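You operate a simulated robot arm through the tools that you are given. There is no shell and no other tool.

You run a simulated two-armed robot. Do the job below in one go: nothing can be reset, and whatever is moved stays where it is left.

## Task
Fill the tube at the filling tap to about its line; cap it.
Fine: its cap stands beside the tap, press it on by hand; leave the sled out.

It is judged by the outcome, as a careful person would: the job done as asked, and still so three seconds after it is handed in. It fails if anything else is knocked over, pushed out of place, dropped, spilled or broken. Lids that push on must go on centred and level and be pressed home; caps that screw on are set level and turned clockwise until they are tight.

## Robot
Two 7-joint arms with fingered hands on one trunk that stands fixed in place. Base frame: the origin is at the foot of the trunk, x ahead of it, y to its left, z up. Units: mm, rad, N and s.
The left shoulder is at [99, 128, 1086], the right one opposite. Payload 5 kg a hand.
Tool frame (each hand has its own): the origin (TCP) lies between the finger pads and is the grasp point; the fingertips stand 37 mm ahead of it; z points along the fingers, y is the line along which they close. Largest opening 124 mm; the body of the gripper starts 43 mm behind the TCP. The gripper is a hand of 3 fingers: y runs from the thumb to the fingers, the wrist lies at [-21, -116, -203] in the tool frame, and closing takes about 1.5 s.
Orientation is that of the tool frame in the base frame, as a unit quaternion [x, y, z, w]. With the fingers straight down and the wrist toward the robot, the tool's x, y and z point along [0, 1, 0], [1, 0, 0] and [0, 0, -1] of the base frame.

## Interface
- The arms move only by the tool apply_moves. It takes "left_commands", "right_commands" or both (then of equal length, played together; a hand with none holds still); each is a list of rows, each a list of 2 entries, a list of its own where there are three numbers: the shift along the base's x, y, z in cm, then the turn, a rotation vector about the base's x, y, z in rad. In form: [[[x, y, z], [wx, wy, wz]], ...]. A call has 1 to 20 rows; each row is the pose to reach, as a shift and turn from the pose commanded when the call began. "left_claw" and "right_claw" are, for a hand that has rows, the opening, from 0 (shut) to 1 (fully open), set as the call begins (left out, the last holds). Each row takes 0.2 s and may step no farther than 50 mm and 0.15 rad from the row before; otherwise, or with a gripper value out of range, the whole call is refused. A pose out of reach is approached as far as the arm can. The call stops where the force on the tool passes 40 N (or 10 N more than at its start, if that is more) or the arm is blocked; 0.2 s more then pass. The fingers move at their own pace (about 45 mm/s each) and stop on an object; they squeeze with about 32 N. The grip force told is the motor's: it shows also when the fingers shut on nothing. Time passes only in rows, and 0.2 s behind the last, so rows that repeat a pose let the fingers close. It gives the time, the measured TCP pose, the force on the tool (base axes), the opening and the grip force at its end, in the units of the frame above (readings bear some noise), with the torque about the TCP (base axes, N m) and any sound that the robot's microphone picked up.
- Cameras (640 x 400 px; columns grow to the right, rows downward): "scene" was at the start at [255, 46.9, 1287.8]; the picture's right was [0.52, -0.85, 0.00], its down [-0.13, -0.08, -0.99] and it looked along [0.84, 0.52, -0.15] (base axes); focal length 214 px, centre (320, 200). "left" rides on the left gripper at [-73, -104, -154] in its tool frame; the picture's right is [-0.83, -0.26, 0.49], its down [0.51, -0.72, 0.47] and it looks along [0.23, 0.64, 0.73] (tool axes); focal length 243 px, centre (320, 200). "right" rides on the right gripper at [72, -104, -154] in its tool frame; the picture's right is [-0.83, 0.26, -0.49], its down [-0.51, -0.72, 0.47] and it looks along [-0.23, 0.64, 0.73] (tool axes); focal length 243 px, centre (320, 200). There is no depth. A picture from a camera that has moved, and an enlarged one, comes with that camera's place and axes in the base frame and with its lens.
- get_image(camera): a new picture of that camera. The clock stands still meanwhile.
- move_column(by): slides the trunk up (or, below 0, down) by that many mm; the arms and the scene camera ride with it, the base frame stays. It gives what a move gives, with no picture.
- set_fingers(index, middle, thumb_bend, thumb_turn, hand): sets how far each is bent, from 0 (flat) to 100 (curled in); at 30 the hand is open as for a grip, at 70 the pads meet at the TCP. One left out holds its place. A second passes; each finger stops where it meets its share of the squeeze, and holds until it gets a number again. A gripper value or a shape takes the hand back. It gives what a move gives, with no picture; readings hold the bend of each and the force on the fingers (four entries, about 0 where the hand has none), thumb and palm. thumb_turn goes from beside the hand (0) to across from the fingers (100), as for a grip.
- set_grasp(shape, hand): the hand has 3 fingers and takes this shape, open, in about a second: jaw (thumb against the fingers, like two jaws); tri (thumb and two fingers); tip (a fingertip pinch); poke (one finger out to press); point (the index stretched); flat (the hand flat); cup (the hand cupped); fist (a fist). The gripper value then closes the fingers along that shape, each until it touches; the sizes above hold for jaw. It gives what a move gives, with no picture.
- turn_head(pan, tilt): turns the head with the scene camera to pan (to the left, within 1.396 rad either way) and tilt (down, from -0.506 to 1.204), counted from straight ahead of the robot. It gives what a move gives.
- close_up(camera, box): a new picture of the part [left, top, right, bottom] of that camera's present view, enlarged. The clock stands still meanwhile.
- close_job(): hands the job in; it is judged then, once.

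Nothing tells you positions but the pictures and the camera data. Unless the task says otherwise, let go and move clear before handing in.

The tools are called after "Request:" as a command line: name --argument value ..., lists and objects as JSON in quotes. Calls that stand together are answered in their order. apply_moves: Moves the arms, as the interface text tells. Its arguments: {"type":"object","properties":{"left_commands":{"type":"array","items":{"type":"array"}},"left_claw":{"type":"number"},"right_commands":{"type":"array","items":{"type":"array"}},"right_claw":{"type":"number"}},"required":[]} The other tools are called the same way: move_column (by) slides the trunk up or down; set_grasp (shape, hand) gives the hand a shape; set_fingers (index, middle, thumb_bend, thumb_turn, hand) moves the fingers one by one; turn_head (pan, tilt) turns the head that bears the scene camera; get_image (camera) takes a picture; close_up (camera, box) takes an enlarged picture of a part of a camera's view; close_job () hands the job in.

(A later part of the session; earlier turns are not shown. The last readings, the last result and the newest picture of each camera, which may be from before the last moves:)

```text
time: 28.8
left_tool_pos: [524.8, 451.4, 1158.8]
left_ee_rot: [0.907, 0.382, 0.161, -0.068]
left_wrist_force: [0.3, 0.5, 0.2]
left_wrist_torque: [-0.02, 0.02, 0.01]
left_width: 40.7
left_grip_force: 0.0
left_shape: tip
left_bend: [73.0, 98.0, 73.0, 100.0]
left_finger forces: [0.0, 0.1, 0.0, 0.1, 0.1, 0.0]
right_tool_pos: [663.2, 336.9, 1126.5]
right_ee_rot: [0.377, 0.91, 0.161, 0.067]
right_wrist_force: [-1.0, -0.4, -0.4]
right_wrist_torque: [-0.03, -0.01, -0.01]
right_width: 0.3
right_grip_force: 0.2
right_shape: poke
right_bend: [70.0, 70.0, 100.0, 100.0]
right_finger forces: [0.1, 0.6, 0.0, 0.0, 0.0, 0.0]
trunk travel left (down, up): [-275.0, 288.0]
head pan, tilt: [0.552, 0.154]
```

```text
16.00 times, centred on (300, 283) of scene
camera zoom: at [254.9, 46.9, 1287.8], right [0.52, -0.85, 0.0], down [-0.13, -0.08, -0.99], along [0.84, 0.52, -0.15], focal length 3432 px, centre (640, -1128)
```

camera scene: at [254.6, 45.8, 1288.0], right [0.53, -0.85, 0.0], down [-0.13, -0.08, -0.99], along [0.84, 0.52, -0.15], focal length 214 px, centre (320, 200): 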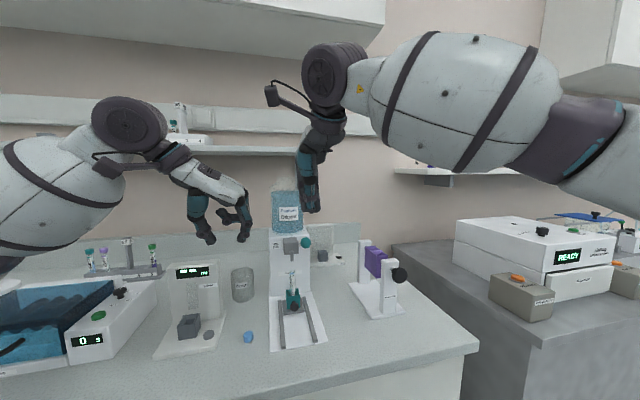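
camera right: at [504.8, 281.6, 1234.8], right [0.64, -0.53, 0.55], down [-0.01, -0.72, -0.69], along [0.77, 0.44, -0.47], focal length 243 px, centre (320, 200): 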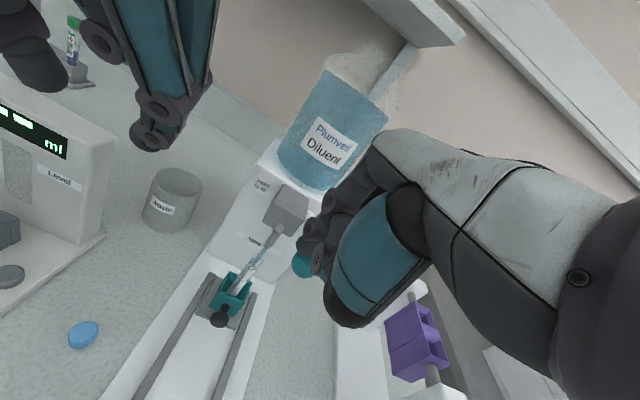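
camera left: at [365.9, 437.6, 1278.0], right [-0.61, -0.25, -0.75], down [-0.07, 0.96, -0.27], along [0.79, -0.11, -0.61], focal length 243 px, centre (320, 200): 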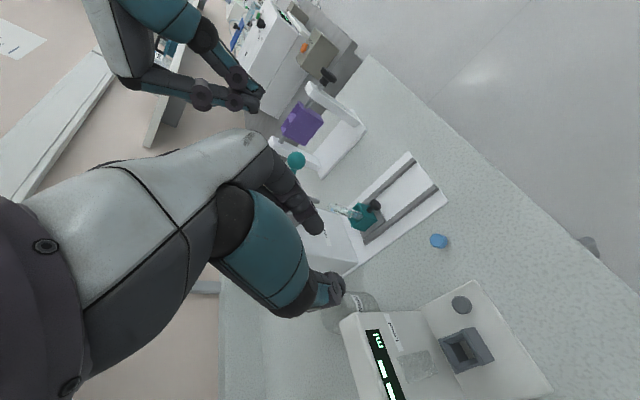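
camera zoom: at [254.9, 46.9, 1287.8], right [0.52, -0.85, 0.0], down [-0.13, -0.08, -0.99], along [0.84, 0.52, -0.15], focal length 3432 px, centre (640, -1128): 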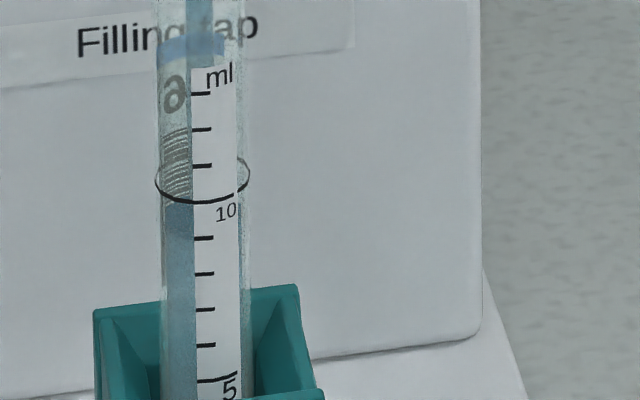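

About 0.95 ml remains. I'll hold 0.4 s more and then lift right off in the same move, so that the closing dribble brings it to the ring.

Request:
apply_moves --right_commands '[[[0, 0, 0], [0, 0, 0]], [[0, 0, 0], [0, 0, 0]], [[0, 0, 0.9], [0, 0, 0]], [[0, 0, 2.0], [0, 0, 0]], [[0, 0, 4.0], [0, 0, 0]]]'

Request:
close_up --camera "left" --box '[336, 196, 362, 214]'

Request:
close_up --camera "scene" --box '[294, 274, 306, 292]'

Request:
close_up --camera "scene" --box '[270, 210, 330, 320]'

```text
time: 30.0
left_tool_pos: [524.8, 451.4, 1158.2]
left_ee_rot: [0.908, 0.382, 0.161, -0.067]
left_wrist_force: [0.4, 0.4, -0.6]
left_wrist_torque: [-0.01, -0.03, 0.04]
left_width: 40.7
left_grip_force: 0.1
left_shape: tip
left_bend: [73.0, 98.0, 73.0, 100.0]
left_finger forces: [0.0, 0.0, 0.1, 0.0, 0.1, 0.0]
right_tool_pos: [662.0, 335.9, 1167.7]
right_ee_rot: [0.376, 0.91, 0.161, 0.068]
right_wrist_force: [0.0, -0.5, 0.0]
right_wrist_torque: [-0.01, 0.01, -0.01]
right_width: 0.0
right_grip_force: 0.0
right_shape: poke
right_bend: [70.0, 70.0, 100.0, 100.0]
right_finger forces: [0.1, 0.0, 0.0, 0.0, 0.0, 0.0]
trunk travel left (down, up): [-275.0, 288.0]
head pan, tilt: [0.552, 0.154]
```

```text
16.00 times, centred on (349, 205) of left
camera zoom: at [365.6, 438.7, 1277.7], right [-0.61, -0.25, -0.75], down [-0.07, 0.96, -0.27], along [0.79, -0.11, -0.61], focal length 3882 px, centre (-144, 120)
```

zoom: 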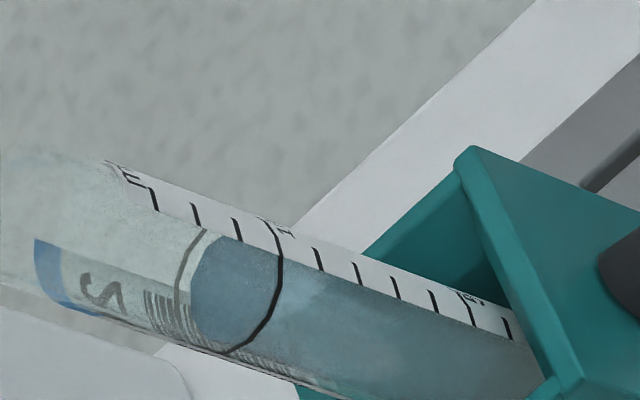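

```text
16.00 times, centred on (300, 283) of scene
camera zoom: at [254.3, 46.9, 1287.9], right [0.52, -0.85, 0.0], down [-0.13, -0.08, -0.99], along [0.84, 0.52, -0.15], focal length 3432 px, centre (640, -1128)
```

zoom: 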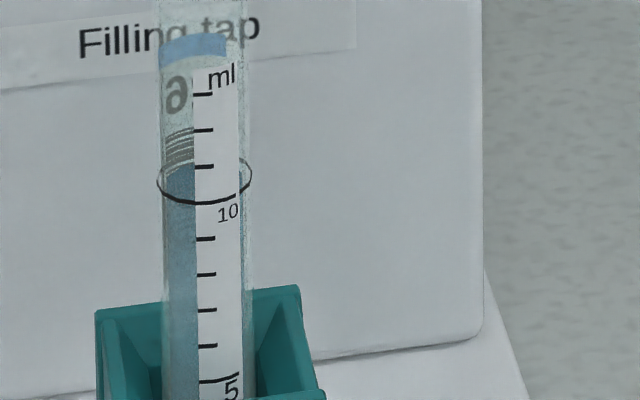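

```text
3.64 times, centred on (300, 265) of scene
camera zoom: at [254.3, 46.9, 1287.9], right [0.52, -0.85, 0.0], down [-0.13, -0.08, -0.99], along [0.84, 0.52, -0.15], focal length 780 px, centre (393, -36)
```

zoom: 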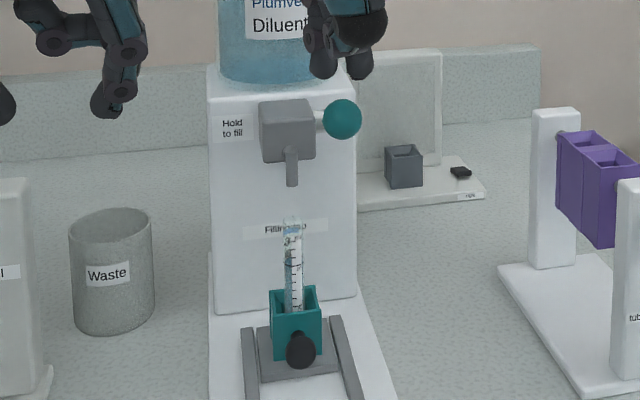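

The level sits right at the ring, and the tap is shut with its lever sprung back. I'll withdraw the right hand to its side and bring the left hand back outward of the sled knob.

Request:
apply_moves --right_commands '[[[-1.5, -2, 2], [0, 0, 0]], [[-3, -5, 4], [0, 0, 0]], [[-4.5, -9, 6], [0, 0, 0]], [[-6, -13, 8], [0, 0, 0]], [[-7.5, -17, 9], [0, 0, 0]], [[-9, -21, 10], [0, 0, 0]], [[-10.5, -25, 11], [0, 0, 0]], [[-12, -29, 12], [0, 0, 0]], [[-12, -29, 12], [0, 0, 0]]]'

Request:
get_image --camera "scene"

```text
time: 32.0
left_tool_pos: [526.0, 451.9, 1157.6]
left_ee_rot: [0.908, 0.382, 0.161, -0.067]
left_wrist_force: [-1.0, 0.4, -0.1]
left_wrist_torque: [-0.03, -0.04, 0.0]
left_width: 40.6
left_grip_force: 0.0
left_shape: tip
left_bend: [73.0, 98.0, 73.0, 100.0]
left_finger forces: [0.1, 0.1, 0.1, 0.0, 0.0, 0.1]
right_tool_pos: [544.7, 47.7, 1284.4]
right_ee_rot: [0.377, 0.91, 0.16, 0.067]
right_wrist_force: [0.7, -0.2, -0.2]
right_wrist_torque: [-0.04, -0.01, 0.02]
right_width: 0.0
right_grip_force: 0.0
right_shape: poke
right_bend: [70.0, 70.0, 100.0, 100.0]
right_finger forces: [0.0, 0.1, 0.0, 0.1, 0.0, 0.0]
trunk travel left (down, up): [-275.0, 288.0]
head pan, tilt: [0.552, 0.154]
```

```text
taken
camera scene: at [255.3, 48.1, 1287.6], right [0.52, -0.85, 0.0], down [-0.13, -0.08, -0.99], along [0.84, 0.52, -0.15], focal length 214 px, centre (320, 200)
```

scene: 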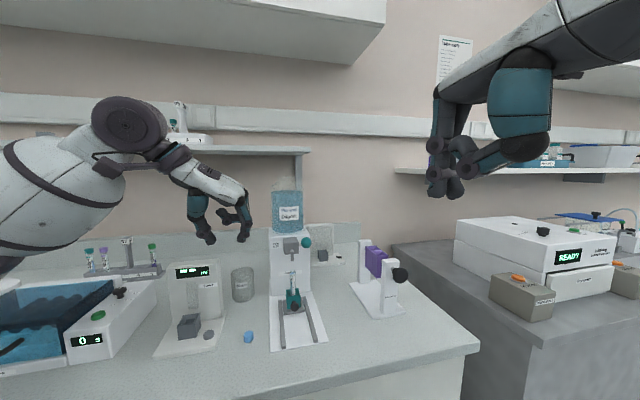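

Request:
apply_moves --left_commands '[[[2, -3.5, -1], [0, 0, 0]], [[4, -7, -3], [0, 0, 0]], [[5.5, -10.5, -5.5], [0, 0, 0]], [[7.1, -13.9, -8], [0, 0, 0]], [[7.1, -13.9, -12], [0, 0, 0]], [[7.1, -13.9, -16], [0, 0, 0]], [[7.1, -13.9, -19.2], [0, 0, 0]], [[7.5, -13.5, -19.5], [0, 0, 0]], [[9.3, -11.7, -19.8], [0, 0, 0]]]'

Request:
close_up --camera "scene" --box '[250, 240, 340, 340]'

```text
time: 34.0
left_tool_pos: [619.5, 337.3, 959.3]
left_ee_rot: [0.908, 0.381, 0.16, -0.067]
left_wrist_force: [-0.1, 0.2, -0.5]
left_wrist_torque: [-0.04, -0.01, -0.01]
left_width: 40.8
left_grip_force: 0.0
left_shape: tip
left_bend: [73.0, 98.0, 73.0, 100.0]
left_finger forces: [0.1, 0.0, 0.0, 0.1, 0.0, 0.0]
right_tool_pos: [545.1, 47.8, 1285.8]
right_ee_rot: [0.377, 0.91, 0.161, 0.067]
right_wrist_force: [1.1, 0.3, 0.3]
right_wrist_torque: [0.0, 0.03, -0.02]
right_width: 0.2
right_grip_force: 0.0
right_shape: poke
right_bend: [70.0, 70.0, 100.0, 100.0]
right_finger forces: [0.0, 0.0, 0.0, 0.1, 0.0, 0.0]
trunk travel left (down, up): [-275.0, 288.0]
head pan, tilt: [0.552, 0.154]
```

```text
4.00 times, centred on (295, 290) of scene
camera zoom: at [255.9, 47.2, 1287.6], right [0.52, -0.85, 0.0], down [-0.13, -0.08, -0.99], along [0.84, 0.52, -0.15], focal length 858 px, centre (420, -160)
```

zoom: 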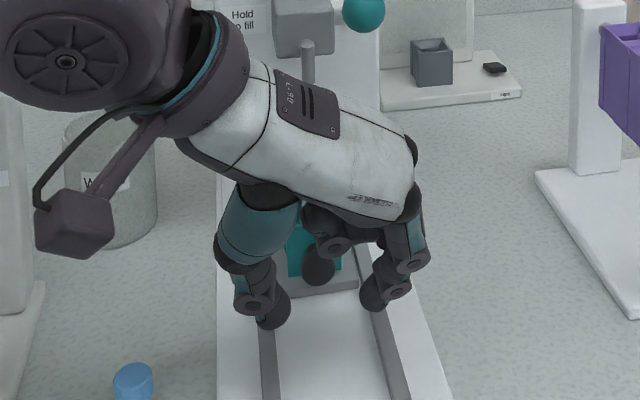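

The fingers flank the knob's path as planned. I'll move the last bit in around the knob and close.

Request:
apply_moves --left_commands '[[[1.3, 1.3, -0.1], [0, 0, 0]], [[2.6, 2.6, -0.2], [0, 0, 0]], [[2.6, 2.6, -0.2], [0, 0, 0]]]'

Request:
apply_moves --left_commands '[[[0, 0, 0], [0, 0, 0]], [[0, 0, 0], [0, 0, 0]], [[0, 0, 0], [0, 0, 0]], [[0, 0, 0], [0, 0, 0]], [[0, 0, 0], [0, 0, 0]], [[0, 0, 0], [0, 0, 0]]]' --left_claw 0.0

Request:
close_up --camera "scene" --box '[250, 240, 340, 340]'

```text
time: 34.8
left_tool_pos: [644.4, 361.7, 959.5]
left_ee_rot: [0.908, 0.381, 0.161, -0.068]
left_wrist_force: [-1.0, 0.3, 0.7]
left_wrist_torque: [0.02, 0.0, 0.0]
left_width: 40.9
left_grip_force: 0.0
left_shape: tip
left_bend: [73.0, 98.0, 73.0, 100.0]
left_finger forces: [0.0, 0.0, 0.1, 0.1, 0.1, 0.1]
right_tool_pos: [543.6, 47.7, 1286.5]
right_ee_rot: [0.376, 0.91, 0.16, 0.067]
right_wrist_force: [0.1, -0.3, 0.1]
right_wrist_torque: [-0.02, -0.03, -0.03]
right_width: 0.0
right_grip_force: 0.1
right_shape: poke
right_bend: [70.0, 70.0, 100.0, 100.0]
right_finger forces: [0.0, 0.0, 0.1, 0.0, 0.0, 0.0]
trunk travel left (down, up): [-275.0, 288.0]
head pan, tilt: [0.552, 0.154]
```

```text
time: 36.2
left_tool_pos: [645.0, 361.3, 958.6]
left_ee_rot: [0.908, 0.382, 0.161, -0.068]
left_wrist_force: [-0.5, 0.0, 0.2]
left_wrist_torque: [-0.02, -0.02, 0.08]
left_width: 13.9
left_grip_force: 31.7
left_shape: tip
left_bend: [71.0, 100.0, 74.0, 100.0]
left_finger forces: [27.1, 0.0, 0.1, 0.0, 27.2, 0.1]
right_tool_pos: [544.9, 46.5, 1285.8]
right_ee_rot: [0.377, 0.91, 0.161, 0.066]
right_wrist_force: [1.2, 0.1, -0.5]
right_wrist_torque: [0.02, 0.0, -0.01]
right_width: 0.0
right_grip_force: 0.1
right_shape: poke
right_bend: [70.0, 70.0, 100.0, 100.0]
right_finger forces: [0.0, 0.0, 0.0, 0.0, 0.1, 0.0]
trunk travel left (down, up): [-275.0, 288.0]
head pan, tilt: [0.552, 0.154]
```

```text
4.00 times, centred on (295, 290) of scene
camera zoom: at [255.0, 46.9, 1287.8], right [0.52, -0.85, 0.0], down [-0.13, -0.08, -0.99], along [0.84, 0.52, -0.15], focal length 858 px, centre (420, -160)
```

zoom: 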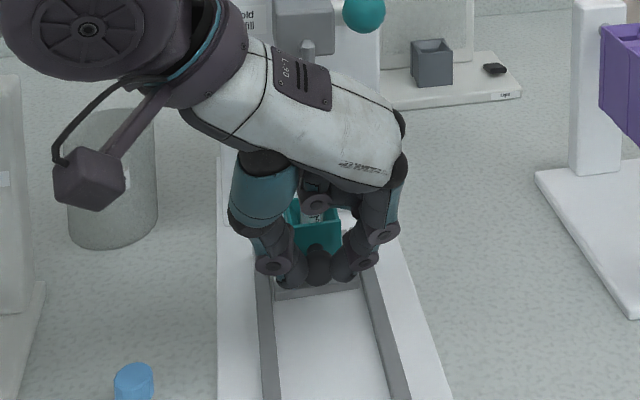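

The knob is gripped. I'll draw the sled smoothly back out to where it was.

Request:
apply_moves --left_commands '[[[-0.4, -0.4, 0], [0, 0, 0]], [[-1.1, -1.1, 0], [0, 0, 0]], [[-1.8, -1.8, 0], [0, 0, 0]], [[-2.5, -2.5, 0], [0, 0, 0]], [[-3.2, -3.2, 0], [0, 0, 0]], [[-3.9, -3.9, 0], [0, 0, 0]], [[-4.6, -4.6, 0], [0, 0, 0]], [[-5.3, -5.3, 0], [0, 0, 0]], [[-5.8, -5.8, 0], [0, 0, 0]], [[-6.1, -6.1, 0], [0, 0, 0]], [[-6.3, -6.3, 0], [0, 0, 0]]]'

Request:
close_up --camera "scene" --box '[230, 220, 350, 360]'

```text
time: 38.6
left_tool_pos: [581.1, 298.6, 957.1]
left_ee_rot: [0.908, 0.381, 0.16, -0.068]
left_wrist_force: [0.8, -2.1, 2.2]
left_wrist_torque: [-0.05, -0.1, 0.05]
left_width: 13.6
left_grip_force: 31.8
left_shape: tip
left_bend: [71.0, 100.0, 74.0, 100.0]
left_finger forces: [29.3, 0.1, 0.1, 0.0, 28.2, 0.0]
right_tool_pos: [543.1, 46.6, 1286.8]
right_ee_rot: [0.376, 0.91, 0.161, 0.067]
right_wrist_force: [-0.6, -0.7, -0.3]
right_wrist_torque: [0.02, -0.04, 0.01]
right_width: 0.0
right_grip_force: 0.1
right_shape: poke
right_bend: [70.0, 70.0, 100.0, 100.0]
right_finger forces: [0.0, 0.1, 0.0, 0.1, 0.0, 0.0]
trunk travel left (down, up): [-275.0, 288.0]
head pan, tilt: [0.552, 0.154]
```

```text
2.86 times, centred on (290, 290) of scene
camera zoom: at [254.8, 46.6, 1287.8], right [0.52, -0.85, 0.0], down [-0.13, -0.08, -0.99], along [0.84, 0.52, -0.15], focal length 613 px, centre (406, -57)
```

zoom: 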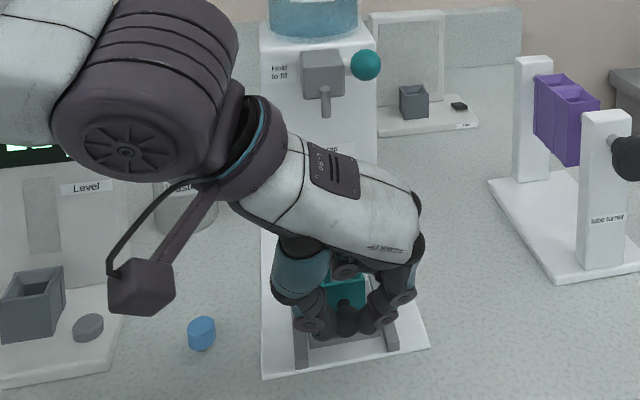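

The sled is back out. I'll open and lift straight up, as I came down.

Request:
apply_moves --left_commands '[[[0, 0, 0], [0, 0, 0]], [[0, 0, 0], [0, 0, 0]], [[0, 0, 0], [0, 0, 0]], [[0, 0, 0], [0, 0, 0]], [[0, 0, 1.5], [0, 0, 0]], [[0, 0, 4], [0, 0, 0]], [[0, 0, 8], [0, 0, 0]], [[0, 0, 12], [0, 0, 0]], [[0, 2, 15], [0, 0, 0]], [[0, 5, 17], [0, 0, 0]]]' --left_claw 0.33

Request:
get_image --camera "scene"

Request:
close_up --camera "scene" --box '[270, 270, 330, 350]'

Request:
get_image --camera "left"

Request:
get_image --camera "right"

```text
time: 40.8
left_tool_pos: [580.4, 351.0, 1129.4]
left_ee_rot: [0.908, 0.382, 0.161, -0.069]
left_wrist_force: [0.4, 1.5, 0.5]
left_wrist_torque: [-0.02, 0.03, -0.01]
left_width: 41.0
left_grip_force: 0.0
left_shape: tip
left_bend: [73.0, 98.0, 73.0, 100.0]
left_finger forces: [0.1, 0.1, 0.1, 0.0, 0.0, 0.0]
right_tool_pos: [543.8, 49.0, 1286.1]
right_ee_rot: [0.376, 0.91, 0.16, 0.067]
right_wrist_force: [0.4, 0.4, -0.6]
right_wrist_torque: [0.01, 0.0, 0.03]
right_width: 0.0
right_grip_force: 0.1
right_shape: poke
right_bend: [70.0, 70.0, 100.0, 100.0]
right_finger forces: [0.0, 0.0, 0.0, 0.0, 0.0, 0.0]
trunk travel left (down, up): [-275.0, 288.0]
head pan, tilt: [0.552, 0.154]
```

```text
taken
camera scene: at [254.8, 48.1, 1287.8], right [0.52, -0.85, 0.0], down [-0.13, -0.08, -0.99], along [0.84, 0.52, -0.15], focal length 214 px, centre (320, 200)
```

scene: 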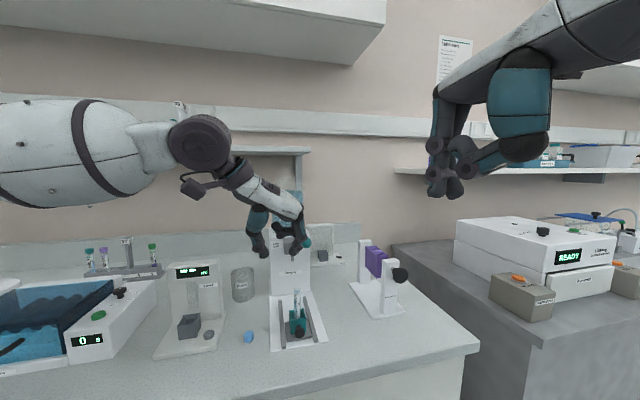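

```text
5.00 times, centred on (300, 310) of scene
camera zoom: at [254.8, 48.1, 1287.8], right [0.52, -0.85, 0.0], down [-0.13, -0.08, -0.99], along [0.84, 0.52, -0.15], focal length 1072 px, centre (420, -350)
```

zoom: 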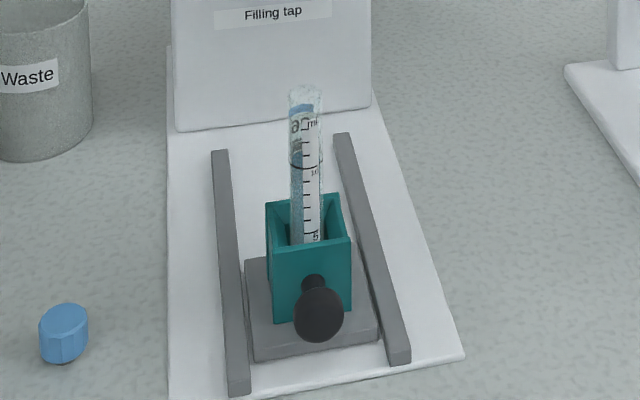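

```text
taken
camera left: at [420.7, 338.8, 1249.3], right [-0.61, -0.25, -0.75], down [-0.07, 0.96, -0.27], along [0.79, -0.11, -0.61], focal length 243 px, centre (320, 200)
```

left: 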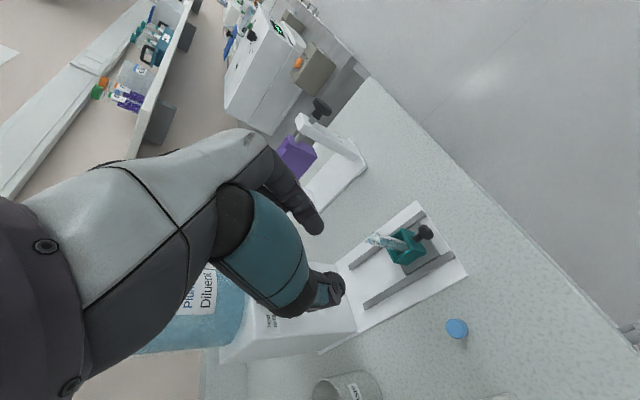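

```text
taken
camera right: at [385.7, -5.3, 1393.3], right [0.64, -0.53, 0.55], down [-0.01, -0.72, -0.69], along [0.77, 0.44, -0.47], focal length 243 px, centre (320, 200)
```

right: 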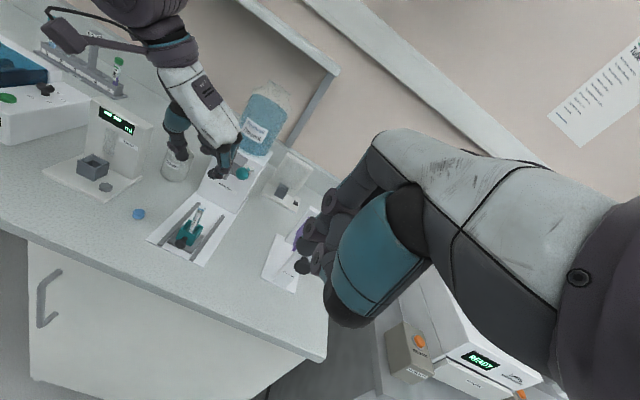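

The sled is out, the tube is filled to the ring and nothing has spilled. The cap stands at about (538, 411, 908), plug side down. I'll keep this hand orientation, which closes horizontally so the cap stays level, and hover over the cap.

Request:
apply_moves --left_commands '[[[-1.7, 1.7, 0], [0, 0, 0]], [[-3.4, 3.5, -3], [0, 0, 0]], [[-5.0, 5.2, -7], [0, 0, 0]], [[-5.0, 5.2, -10], [0, 0, 0]], [[-5.0, 5.2, -12], [0, 0, 0]], [[-5.0, 5.2, -12], [0, 0, 0]]]'

Request:
close_up --camera "scene" --box '[200, 260, 300, 360]'

Request:
close_up --camera "left" --box '[260, 180, 460, 340]'

Request:
close_up --camera "right" --box '[80, 120, 220, 270]'

```text
time: 42.2
left_tool_pos: [542.7, 392.3, 1029.8]
left_ee_rot: [0.902, 0.378, 0.177, -0.109]
left_wrist_force: [0.1, 0.0, -0.7]
left_wrist_torque: [-0.03, -0.01, 0.01]
left_width: 40.7
left_grip_force: 0.2
left_shape: tip
left_bend: [73.0, 98.0, 73.0, 100.0]
left_finger forces: [0.0, 0.1, 0.0, 0.0, 0.0, 0.0]
right_tool_pos: [557.5, 26.4, 1282.3]
right_ee_rot: [0.378, 0.909, 0.166, 0.06]
right_wrist_force: [0.0, 0.3, 0.3]
right_wrist_torque: [-0.02, -0.02, 0.0]
right_width: 0.2
right_grip_force: 0.1
right_shape: poke
right_bend: [70.0, 70.0, 100.0, 100.0]
right_finger forces: [0.0, 0.0, 0.0, 0.0, 0.1, 0.1]
trunk travel left (down, up): [-275.0, 288.0]
head pan, tilt: [0.552, 0.154]
```

```text
4.00 times, centred on (250, 310) of scene
camera zoom: at [268.9, 26.9, 1286.5], right [0.52, -0.85, -0.02], down [-0.14, -0.06, -0.99], along [0.84, 0.52, -0.15], focal length 858 px, centre (600, -240)
```

zoom: 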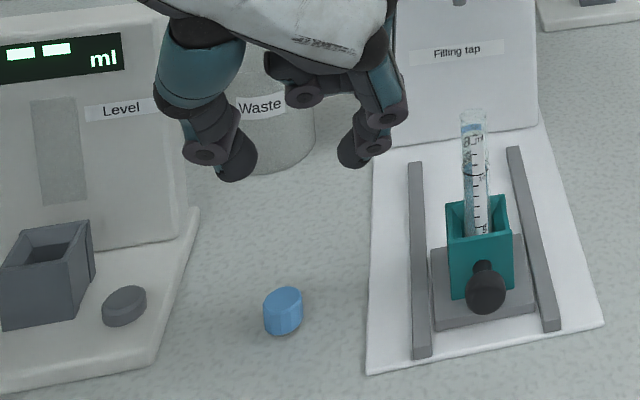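

```text
2.50 times, centred on (360, 260) of left
camera zoom: at [383.3, 368.5, 1146.8], right [-0.61, -0.19, -0.77], down [-0.08, 0.98, -0.18], along [0.78, -0.05, -0.62], focal length 606 px, centre (220, 50)
```

zoom: 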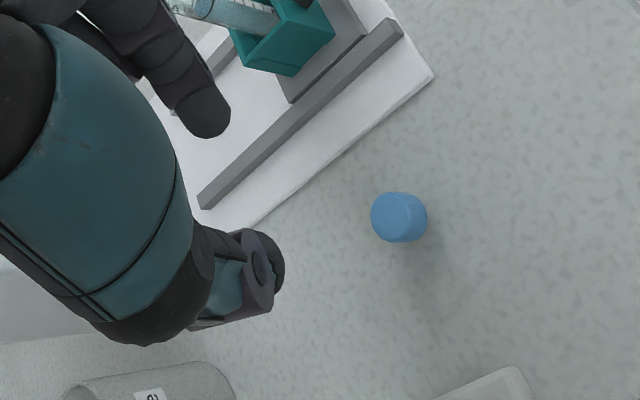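

```text
2.67 times, centred on (150, 195) of right
camera zoom: at [400.7, -28.3, 1389.8], right [0.65, -0.54, 0.54], down [-0.01, -0.71, -0.7], along [0.76, 0.45, -0.47], focal length 647 px, centre (773, 213)
```

zoom: 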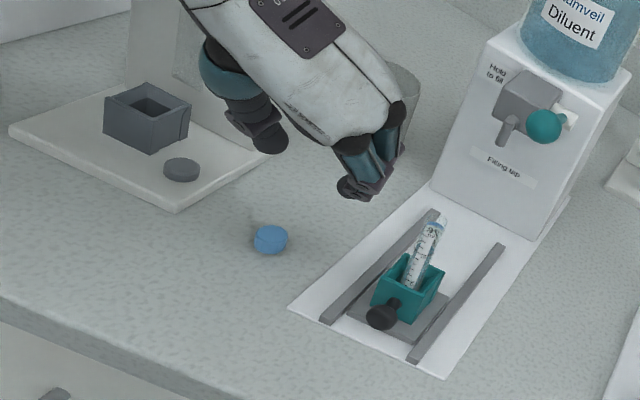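

The scene camera and the right hand have both shifted by about 20 mm, so the left arm is probably pressing against something. I'll look before moving.

Request:
get_image --camera "scene"

Request:
get_image --camera "right"

Request:
get_image --camera "left"

```text
taken
camera scene: at [268.9, 26.9, 1286.5], right [0.52, -0.85, -0.02], down [-0.14, -0.06, -0.99], along [0.84, 0.52, -0.15], focal length 214 px, centre (320, 200)
```

scene: 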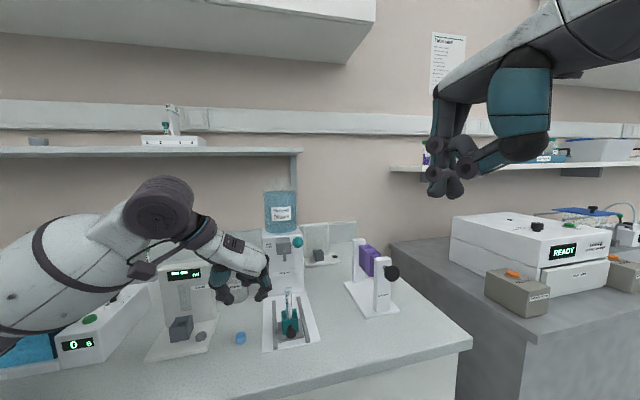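

```text
taken
camera right: at [400.7, -28.3, 1389.8], right [0.65, -0.54, 0.54], down [-0.01, -0.71, -0.7], along [0.76, 0.45, -0.47], focal length 243 px, centre (320, 200)
```

right: 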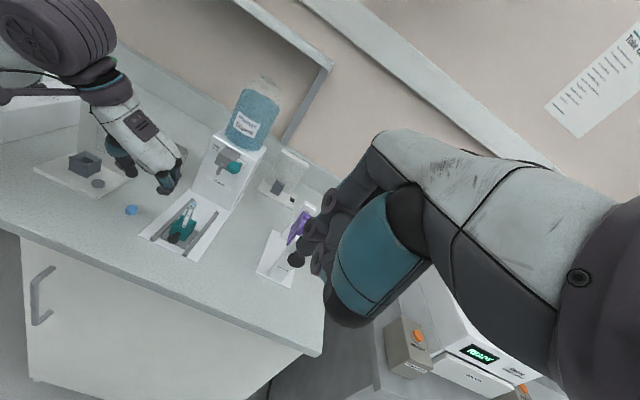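

```text
taken
camera left: at [383.3, 368.5, 1146.8], right [-0.61, -0.19, -0.77], down [-0.08, 0.98, -0.18], along [0.78, -0.05, -0.62], focal length 243 px, centre (320, 200)
```

left: 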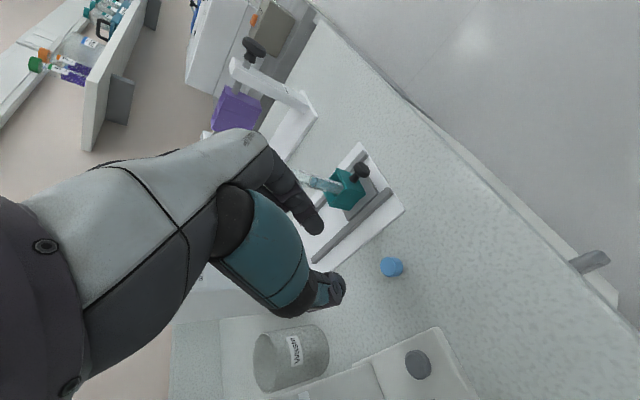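

Request:
close_up --camera "scene" --box '[0, 200, 200, 390]'

Request:
close_up --camera "right" --box '[0, 0, 140, 200]'

```text
2.11 times, centred on (100, 295) of scene
camera zoom: at [268.9, 26.9, 1286.5], right [0.52, -0.85, -0.02], down [-0.14, -0.06, -0.99], along [0.84, 0.52, -0.15], focal length 452 px, centre (783, 0)
```

zoom: 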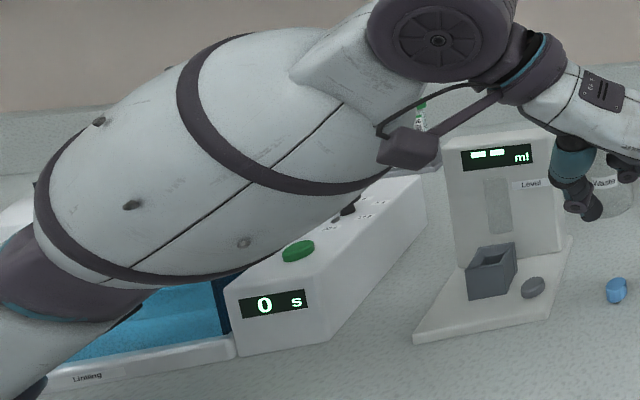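

```text
2.00 times, centred on (70, 100) of right
camera zoom: at [400.7, -28.3, 1389.8], right [0.65, -0.54, 0.54], down [-0.01, -0.71, -0.7], along [0.76, 0.45, -0.47], focal length 485 px, centre (820, 400)
```

zoom: 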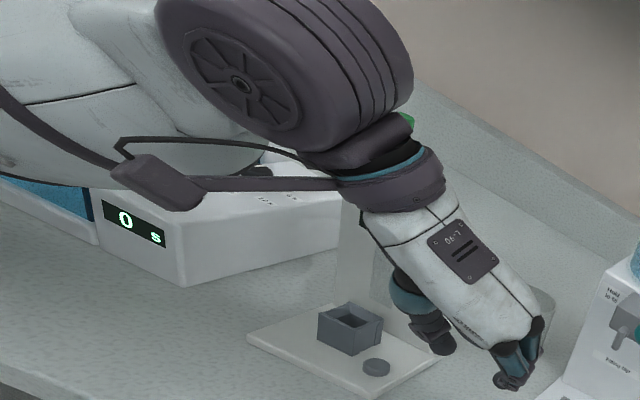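

The left forearm is pressing down on the bath/timer unit next to the work area. I'll back off along the same path right away.

Request:
apply_moves --left_commands '[[[0, 0, 2], [0, 0, 0]], [[0, 0, 5], [0, 0, 0]], [[1.6, -1.7, 9], [0, 0, 0]], [[3.4, -3.5, 12], [0, 0, 0]], [[5, -5.2, 14], [0, 0, 0]], [[5, -5.2, 14], [0, 0, 0]]]'

Request:
get_image --camera "scene"

Request:
close_up --camera "right" --box '[0, 0, 200, 200]'

```text
time: 43.6
left_tool_pos: [583.4, 354.5, 1144.1]
left_ee_rot: [0.908, 0.383, 0.159, -0.066]
left_wrist_force: [0.8, 0.4, 0.3]
left_wrist_torque: [-0.06, 0.01, -0.06]
left_width: 41.0
left_grip_force: 0.0
left_shape: tip
left_bend: [73.0, 98.0, 73.0, 100.0]
left_finger forces: [0.0, 0.1, 0.0, 0.1, 0.0, 0.0]
right_tool_pos: [545.7, 52.6, 1283.5]
right_ee_rot: [0.377, 0.91, 0.158, 0.066]
right_wrist_force: [0.0, 0.3, -0.8]
right_wrist_torque: [-0.1, -0.01, -0.02]
right_width: 0.1
right_grip_force: 0.1
right_shape: poke
right_bend: [70.0, 70.0, 100.0, 100.0]
right_finger forces: [0.1, 0.2, 0.1, 0.0, 0.0, 0.1]
trunk travel left (down, up): [-275.0, 288.0]
head pan, tilt: [0.552, 0.154]
```

```text
taken
camera scene: at [256.6, 51.5, 1287.1], right [0.52, -0.85, 0.0], down [-0.13, -0.08, -0.99], along [0.84, 0.52, -0.16], focal length 214 px, centre (320, 200)
```

scene: 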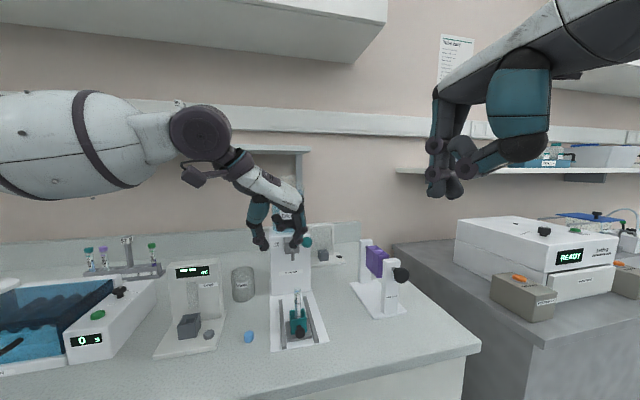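

```text
2.00 times, centred on (100, 100) of right
camera zoom: at [387.7, -1.3, 1392.4], right [0.64, -0.53, 0.55], down [-0.01, -0.73, -0.69], along [0.77, 0.44, -0.47], focal length 485 px, centre (760, 400)
```

zoom: 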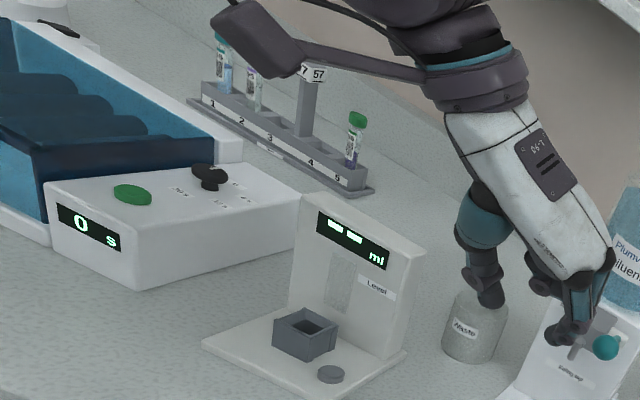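

The arm is clear again, and the bath, rack and level unit all look unmoved. To keep the left elbow well above that unit, I'll raise the trunk in stages and bring the hands back down each time.

Request:
move_column --by 120

Request:
get_image --camera "scene"

```text
time: 45.1
left_tool_pos: [582.6, 350.1, 1267.5]
left_ee_rot: [0.908, 0.381, 0.161, -0.068]
left_wrist_force: [0.2, -0.7, 0.4]
left_wrist_torque: [0.0, 0.01, -0.04]
left_width: 40.8
left_grip_force: 0.1
left_shape: tip
left_bend: [73.0, 98.0, 73.0, 100.0]
left_finger forces: [0.0, 0.1, 0.0, 0.0, 0.0, 0.0]
right_tool_pos: [544.2, 45.7, 1406.1]
right_ee_rot: [0.377, 0.91, 0.161, 0.066]
right_wrist_force: [0.1, 0.4, -0.8]
right_wrist_torque: [-0.01, -0.01, -0.01]
right_width: 0.1
right_grip_force: 0.0
right_shape: poke
right_bend: [70.0, 70.0, 100.0, 100.0]
right_finger forces: [0.1, 0.0, 0.0, 0.0, 0.1, 0.1]
trunk travel left (down, up): [-395.0, 168.0]
head pan, tilt: [0.552, 0.154]
```

```text
taken
camera scene: at [226.0, 47.0, 1409.3], right [0.52, -0.85, 0.0], down [-0.13, -0.08, -0.99], along [0.84, 0.52, -0.15], focal length 214 px, centre (320, 200)
```

scene: 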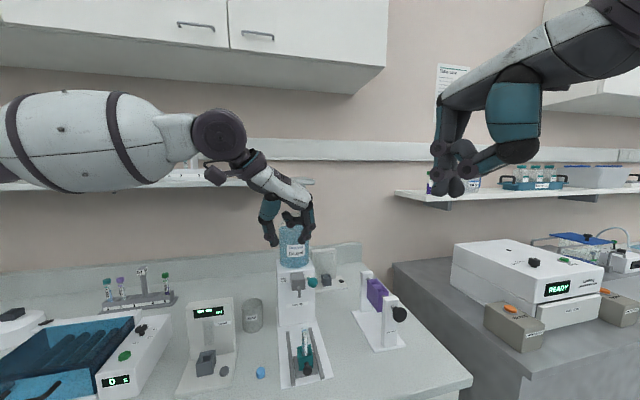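

Request:
apply_moves --left_commands '[[[0, 0, -4], [0, 0, 0]], [[0, 0, -8], [0, 0, 0]], [[0, 0, -12], [0, 0, 0]], [[0, 0, -12], [0, 0, 0]]]' --right_commands '[[[0, 0, -4], [0, 0, 0]], [[0, 0, -8], [0, 0, 0]], [[0, 0, -12], [0, 0, 0]], [[0, 0, -12], [0, 0, 0]]]'

Request:
move_column --by 120

Request:
get_image --camera "scene"

```text
time: 46.1
left_tool_pos: [580.8, 348.7, 1148.7]
left_ee_rot: [0.907, 0.382, 0.161, -0.068]
left_wrist_force: [-0.7, 0.3, 0.6]
left_wrist_torque: [0.01, -0.03, 0.04]
left_width: 40.7
left_grip_force: 0.0
left_shape: tip
left_bend: [73.0, 98.0, 73.0, 100.0]
left_finger forces: [0.0, 0.0, 0.0, 0.1, 0.0, 0.1]
right_tool_pos: [543.8, 44.9, 1286.5]
right_ee_rot: [0.376, 0.91, 0.161, 0.066]
right_wrist_force: [0.6, -0.7, -0.4]
right_wrist_torque: [0.01, -0.03, 0.01]
right_width: 0.0
right_grip_force: 0.1
right_shape: poke
right_bend: [70.0, 70.0, 100.0, 100.0]
right_finger forces: [0.0, 0.1, 0.1, 0.0, 0.0, 0.0]
trunk travel left (down, up): [-395.0, 168.0]
head pan, tilt: [0.552, 0.154]
```

```text
time: 47.6
left_tool_pos: [583.9, 349.6, 1266.9]
left_ee_rot: [0.908, 0.382, 0.161, -0.068]
left_wrist_force: [0.3, 0.1, -0.4]
left_wrist_torque: [0.0, -0.03, 0.02]
left_width: 41.1
left_grip_force: 0.0
left_shape: tip
left_bend: [73.0, 98.0, 73.0, 100.0]
left_finger forces: [0.0, 0.0, 0.0, 0.0, 0.0, 0.1]
right_tool_pos: [544.5, 45.2, 1404.8]
right_ee_rot: [0.377, 0.91, 0.16, 0.066]
right_wrist_force: [0.1, -1.3, 0.1]
right_wrist_torque: [0.0, -0.03, -0.02]
right_width: 0.0
right_grip_force: 0.0
right_shape: poke
right_bend: [70.0, 70.0, 100.0, 100.0]
right_finger forces: [0.1, 0.0, 0.0, 0.1, 0.0, 0.1]
trunk travel left (down, up): [-515.0, 48.0]
head pan, tilt: [0.552, 0.154]
```

```text
taken
camera scene: at [164.5, 47.1, 1552.0], right [0.52, -0.85, 0.0], down [-0.13, -0.08, -0.99], along [0.84, 0.52, -0.15], focal length 214 px, centre (320, 200)
```

scene: 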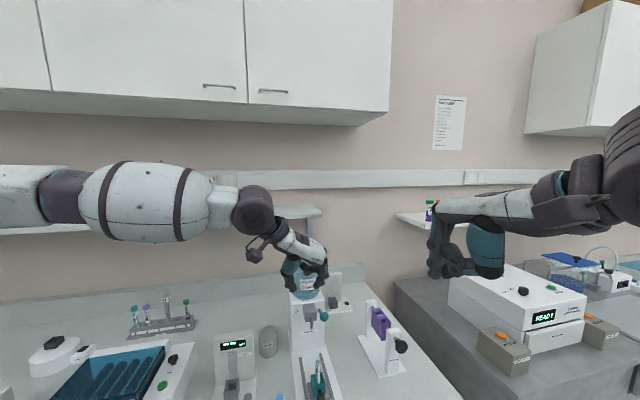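

The shoulders are now much higher and further back. I'll tilt the head down, lower the hands again and check the elbow's clearance.

Request:
apply_moves --left_commands '[[[0, 0, -4], [0, 0, 0]], [[0, 0, -8], [0, 0, 0]], [[0, 0, -12], [0, 0, 0]], [[0, 0, -12], [0, 0, 0]]]'

Request:
turn_head --pan 0.65 --tilt 0.65

Request:
get_image --camera "scene"

Request:
get_image --camera "right"

```text
time: 48.6
left_tool_pos: [581.8, 348.9, 1147.4]
left_ee_rot: [0.908, 0.382, 0.161, -0.067]
left_wrist_force: [0.4, -1.0, 0.3]
left_wrist_torque: [0.01, 0.0, 0.03]
left_width: 40.7
left_grip_force: 0.0
left_shape: tip
left_bend: [73.0, 98.0, 73.0, 100.0]
left_finger forces: [0.0, 0.1, 0.2, 0.0, 0.1, 0.0]
right_tool_pos: [541.7, 44.9, 1407.7]
right_ee_rot: [0.376, 0.91, 0.161, 0.067]
right_wrist_force: [0.3, -0.8, -0.4]
right_wrist_torque: [-0.01, 0.0, -0.01]
right_width: 0.0
right_grip_force: 0.0
right_shape: poke
right_bend: [70.0, 70.0, 100.0, 100.0]
right_finger forces: [0.0, 0.1, 0.0, 0.0, 0.0, 0.1]
trunk travel left (down, up): [-515.0, 48.0]
head pan, tilt: [0.552, 0.154]
```

```text
time: 49.5
left_tool_pos: [581.3, 350.0, 1147.0]
left_ee_rot: [0.907, 0.382, 0.162, -0.068]
left_wrist_force: [-0.5, 0.4, 0.0]
left_wrist_torque: [-0.03, -0.02, 0.03]
left_width: 41.0
left_grip_force: 0.1
left_shape: tip
left_bend: [73.0, 98.0, 73.0, 100.0]
left_finger forces: [0.1, 0.0, 0.1, 0.1, 0.0, 0.0]
right_tool_pos: [542.9, 45.5, 1406.1]
right_ee_rot: [0.376, 0.91, 0.161, 0.067]
right_wrist_force: [0.0, -0.6, 0.0]
right_wrist_torque: [0.04, 0.02, 0.03]
right_width: 0.1
right_grip_force: 0.1
right_shape: poke
right_bend: [70.0, 70.0, 100.0, 100.0]
right_finger forces: [0.0, 0.0, 0.0, 0.1, 0.0, 0.0]
trunk travel left (down, up): [-515.0, 48.0]
head pan, tilt: [0.649, 0.649]
```

```text
taken
camera scene: at [153.5, 50.8, 1507.1], right [0.6, -0.8, 0.0], down [-0.48, -0.37, -0.8], along [0.63, 0.48, -0.6], focal length 214 px, centre (320, 200)
```

scene: 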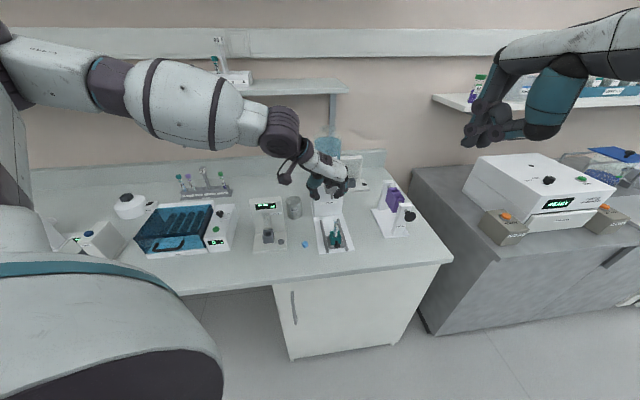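

```text
taken
camera right: at [384.5, -8.5, 1514.1], right [0.64, -0.53, 0.55], down [-0.01, -0.72, -0.69], along [0.77, 0.44, -0.47], focal length 243 px, centre (320, 200)
```

right: 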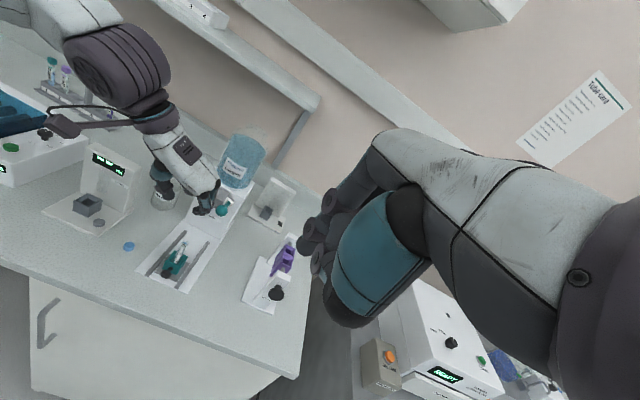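

The whole left arm is visible now, with the elbow well above the bench gear. I'll move toward the cap in cautious stages.

Request:
apply_moves --left_commands '[[[-1.7, 1.8, -1], [0, 0, 0]], [[-3.4, 3.5, -3], [0, 0, 0]], [[-5.0, 5.3, -6], [0, 0, 0]], [[-5.0, 5.3, -9], [0, 0, 0]], [[-5.0, 5.3, -9], [0, 0, 0]]]'

Request:
get_image --camera "scene"

Request:
get_image --camera "right"

```text
time: 50.7
left_tool_pos: [533.7, 403.1, 1060.1]
left_ee_rot: [0.907, 0.382, 0.161, -0.067]
left_wrist_force: [0.1, 0.5, 0.5]
left_wrist_torque: [-0.03, 0.02, -0.02]
left_width: 41.2
left_grip_force: 0.0
left_shape: tip
left_bend: [73.0, 98.0, 73.0, 100.0]
left_finger forces: [0.1, 0.0, 0.1, 0.0, 0.0, 0.0]
right_tool_pos: [542.6, 46.5, 1407.0]
right_ee_rot: [0.376, 0.91, 0.161, 0.068]
right_wrist_force: [-0.5, -0.1, -0.8]
right_wrist_torque: [0.0, -0.02, -0.01]
right_width: 0.1
right_grip_force: 0.0
right_shape: poke
right_bend: [70.0, 70.0, 100.0, 100.0]
right_finger forces: [0.0, 0.0, 0.0, 0.0, 0.1, 0.0]
trunk travel left (down, up): [-515.0, 48.0]
head pan, tilt: [0.649, 0.649]
```

```text
taken
camera scene: at [153.0, 51.4, 1507.1], right [0.6, -0.8, 0.0], down [-0.48, -0.37, -0.8], along [0.63, 0.48, -0.6], focal length 214 px, centre (320, 200)
```

scene: 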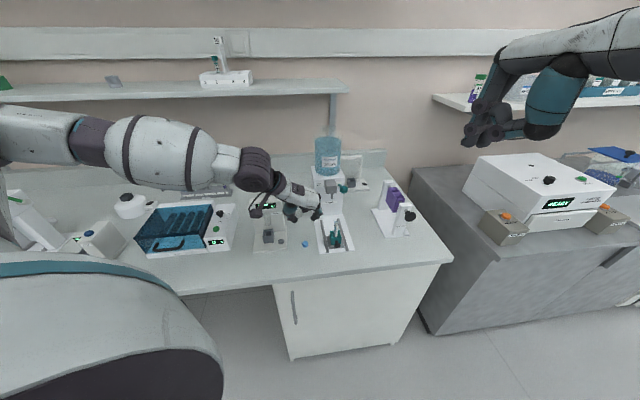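

```text
taken
camera right: at [384.0, -7.9, 1514.3], right [0.64, -0.53, 0.55], down [-0.01, -0.72, -0.69], along [0.77, 0.44, -0.47], focal length 243 px, centre (320, 200)
```

right: 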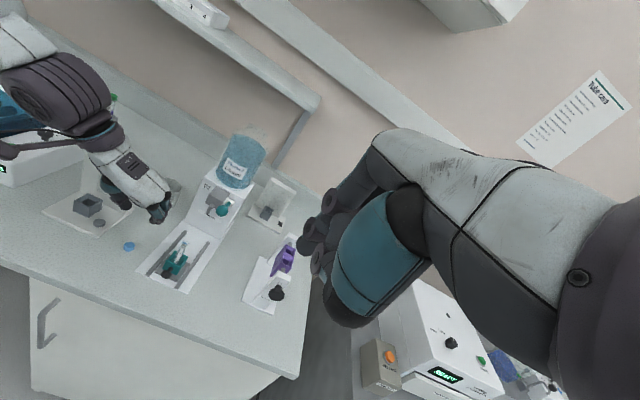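

Request:
close_up --camera "scene" --box '[250, 170, 350, 270]'

Request:
close_up --camera "left" --box '[260, 180, 460, 340]'

Request:
close_up --camera "right" --box '[60, 150, 220, 290]'

```text
4.00 times, centred on (300, 220) of scene
camera zoom: at [153.0, 51.4, 1507.1], right [0.6, -0.8, 0.0], down [-0.48, -0.37, -0.8], along [0.63, 0.48, -0.6], focal length 858 px, centre (400, 120)
```

zoom: 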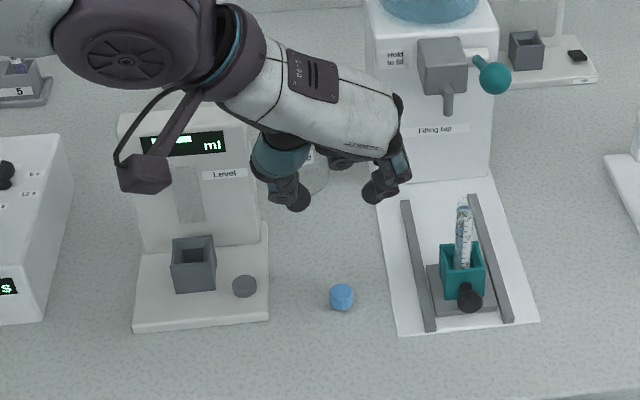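

```text
2.50 times, centred on (360, 260) of left
camera zoom: at [372.5, 390.6, 1179.3], right [-0.61, -0.25, -0.75], down [-0.07, 0.96, -0.27], along [0.79, -0.11, -0.61], focal length 606 px, centre (220, 50)
```

zoom: 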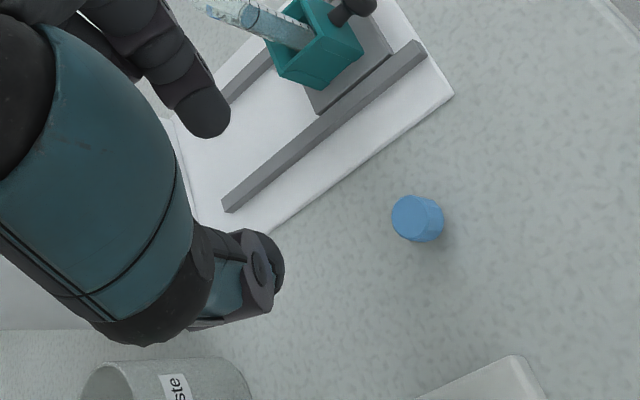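

```text
2.86 times, centred on (140, 220) of right
camera zoom: at [384.0, -7.9, 1514.3], right [0.64, -0.53, 0.55], down [-0.01, -0.72, -0.69], along [0.77, 0.44, -0.47], focal length 693 px, centre (834, 143)
```

zoom: 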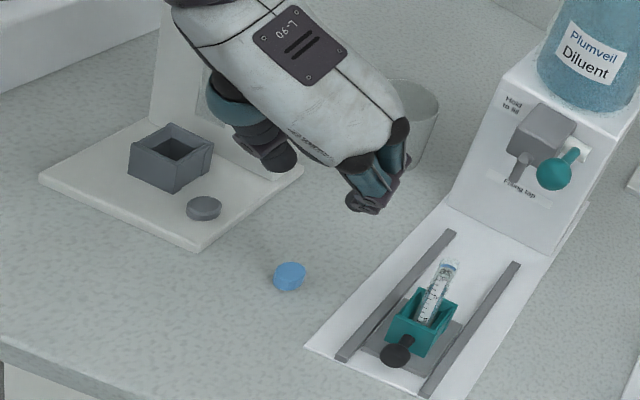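

The cap's position is confirmed at (538, 411) and the tips match prediction. I'll go down to just above it.

Request:
apply_moves --left_commands '[[[-0.2, 0.05, -2.5], [0, 0, 0]], [[-0.2, 0.05, -5], [0, 0, 0]], [[-0.2, 0.05, -7.5], [0, 0, 0]], [[-0.2, 0.05, -9.2], [0, 0, 0]], [[-0.2, 0.05, -9.2], [0, 0, 0]]]'

Request:
close_up --camera "scene" --box '[275, 200, 335, 260]'

Request:
close_up --camera "left" --box '[260, 180, 400, 300]'

Request:
close_up --camera "right" --box '[80, 190, 200, 280]'

```text
time: 51.9
left_tool_pos: [529.3, 401.1, 967.5]
left_ee_rot: [0.908, 0.381, 0.161, -0.068]
left_wrist_force: [0.4, -0.5, 1.2]
left_wrist_torque: [-0.01, -0.05, 0.01]
left_width: 41.3
left_grip_force: 0.0
left_shape: tip
left_bend: [73.0, 98.0, 73.0, 100.0]
left_finger forces: [0.0, 0.1, 0.1, 0.1, 0.0, 0.1]
right_tool_pos: [542.9, 45.1, 1407.4]
right_ee_rot: [0.378, 0.909, 0.161, 0.067]
right_wrist_force: [0.5, 0.7, 0.2]
right_wrist_torque: [0.0, -0.01, 0.0]
right_width: 0.0
right_grip_force: 0.1
right_shape: poke
right_bend: [70.0, 70.0, 100.0, 100.0]
right_finger forces: [0.0, 0.1, 0.0, 0.0, 0.0, 0.1]
trunk travel left (down, up): [-515.0, 48.0]
head pan, tilt: [0.649, 0.649]
```

```text
6.67 times, centred on (305, 230) of scene
camera zoom: at [153.0, 50.4, 1507.2], right [0.6, -0.8, 0.0], down [-0.48, -0.37, -0.8], along [0.63, 0.48, -0.6], focal length 1430 px, centre (420, 0)
```

zoom: 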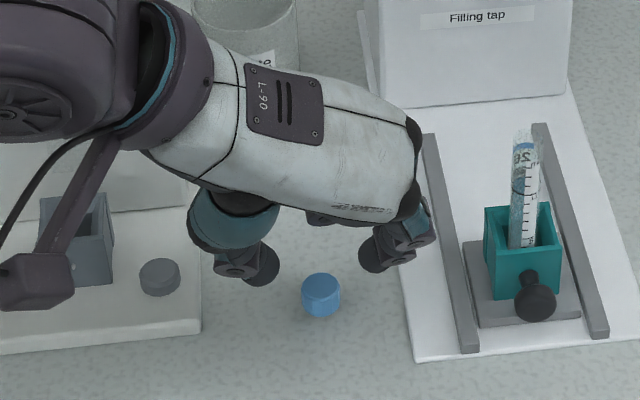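

```text
3.33 times, centred on (330, 240) of left
camera zoom: at [369.8, 389.4, 1086.5], right [-0.61, -0.25, -0.75], down [-0.07, 0.96, -0.27], along [0.79, -0.11, -0.61], focal length 809 px, centre (287, 67)
```

zoom: 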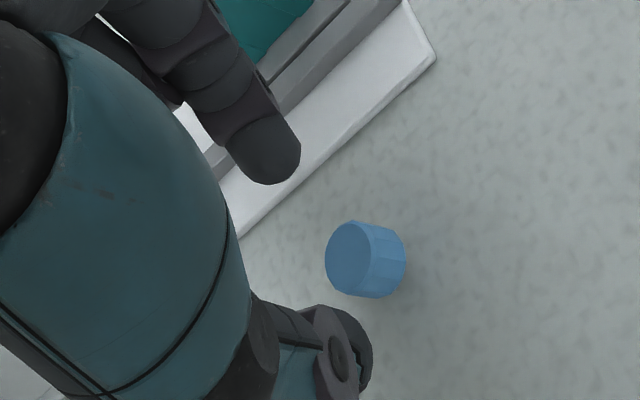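

```text
4.44 times, centred on (140, 235) of right
camera zoom: at [384.0, -8.9, 1514.3], right [0.64, -0.53, 0.55], down [-0.01, -0.72, -0.69], along [0.77, 0.44, -0.47], focal length 1078 px, centre (1120, 44)
```

zoom: 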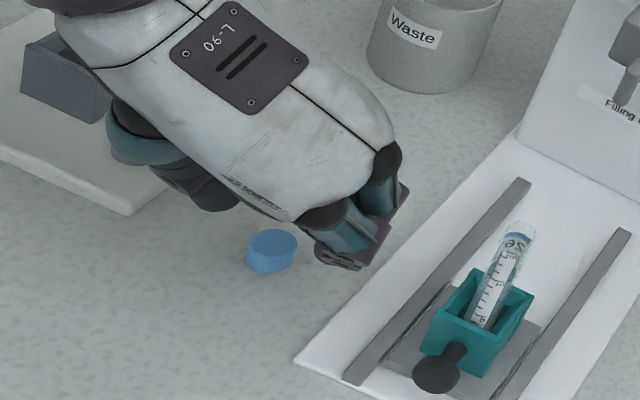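

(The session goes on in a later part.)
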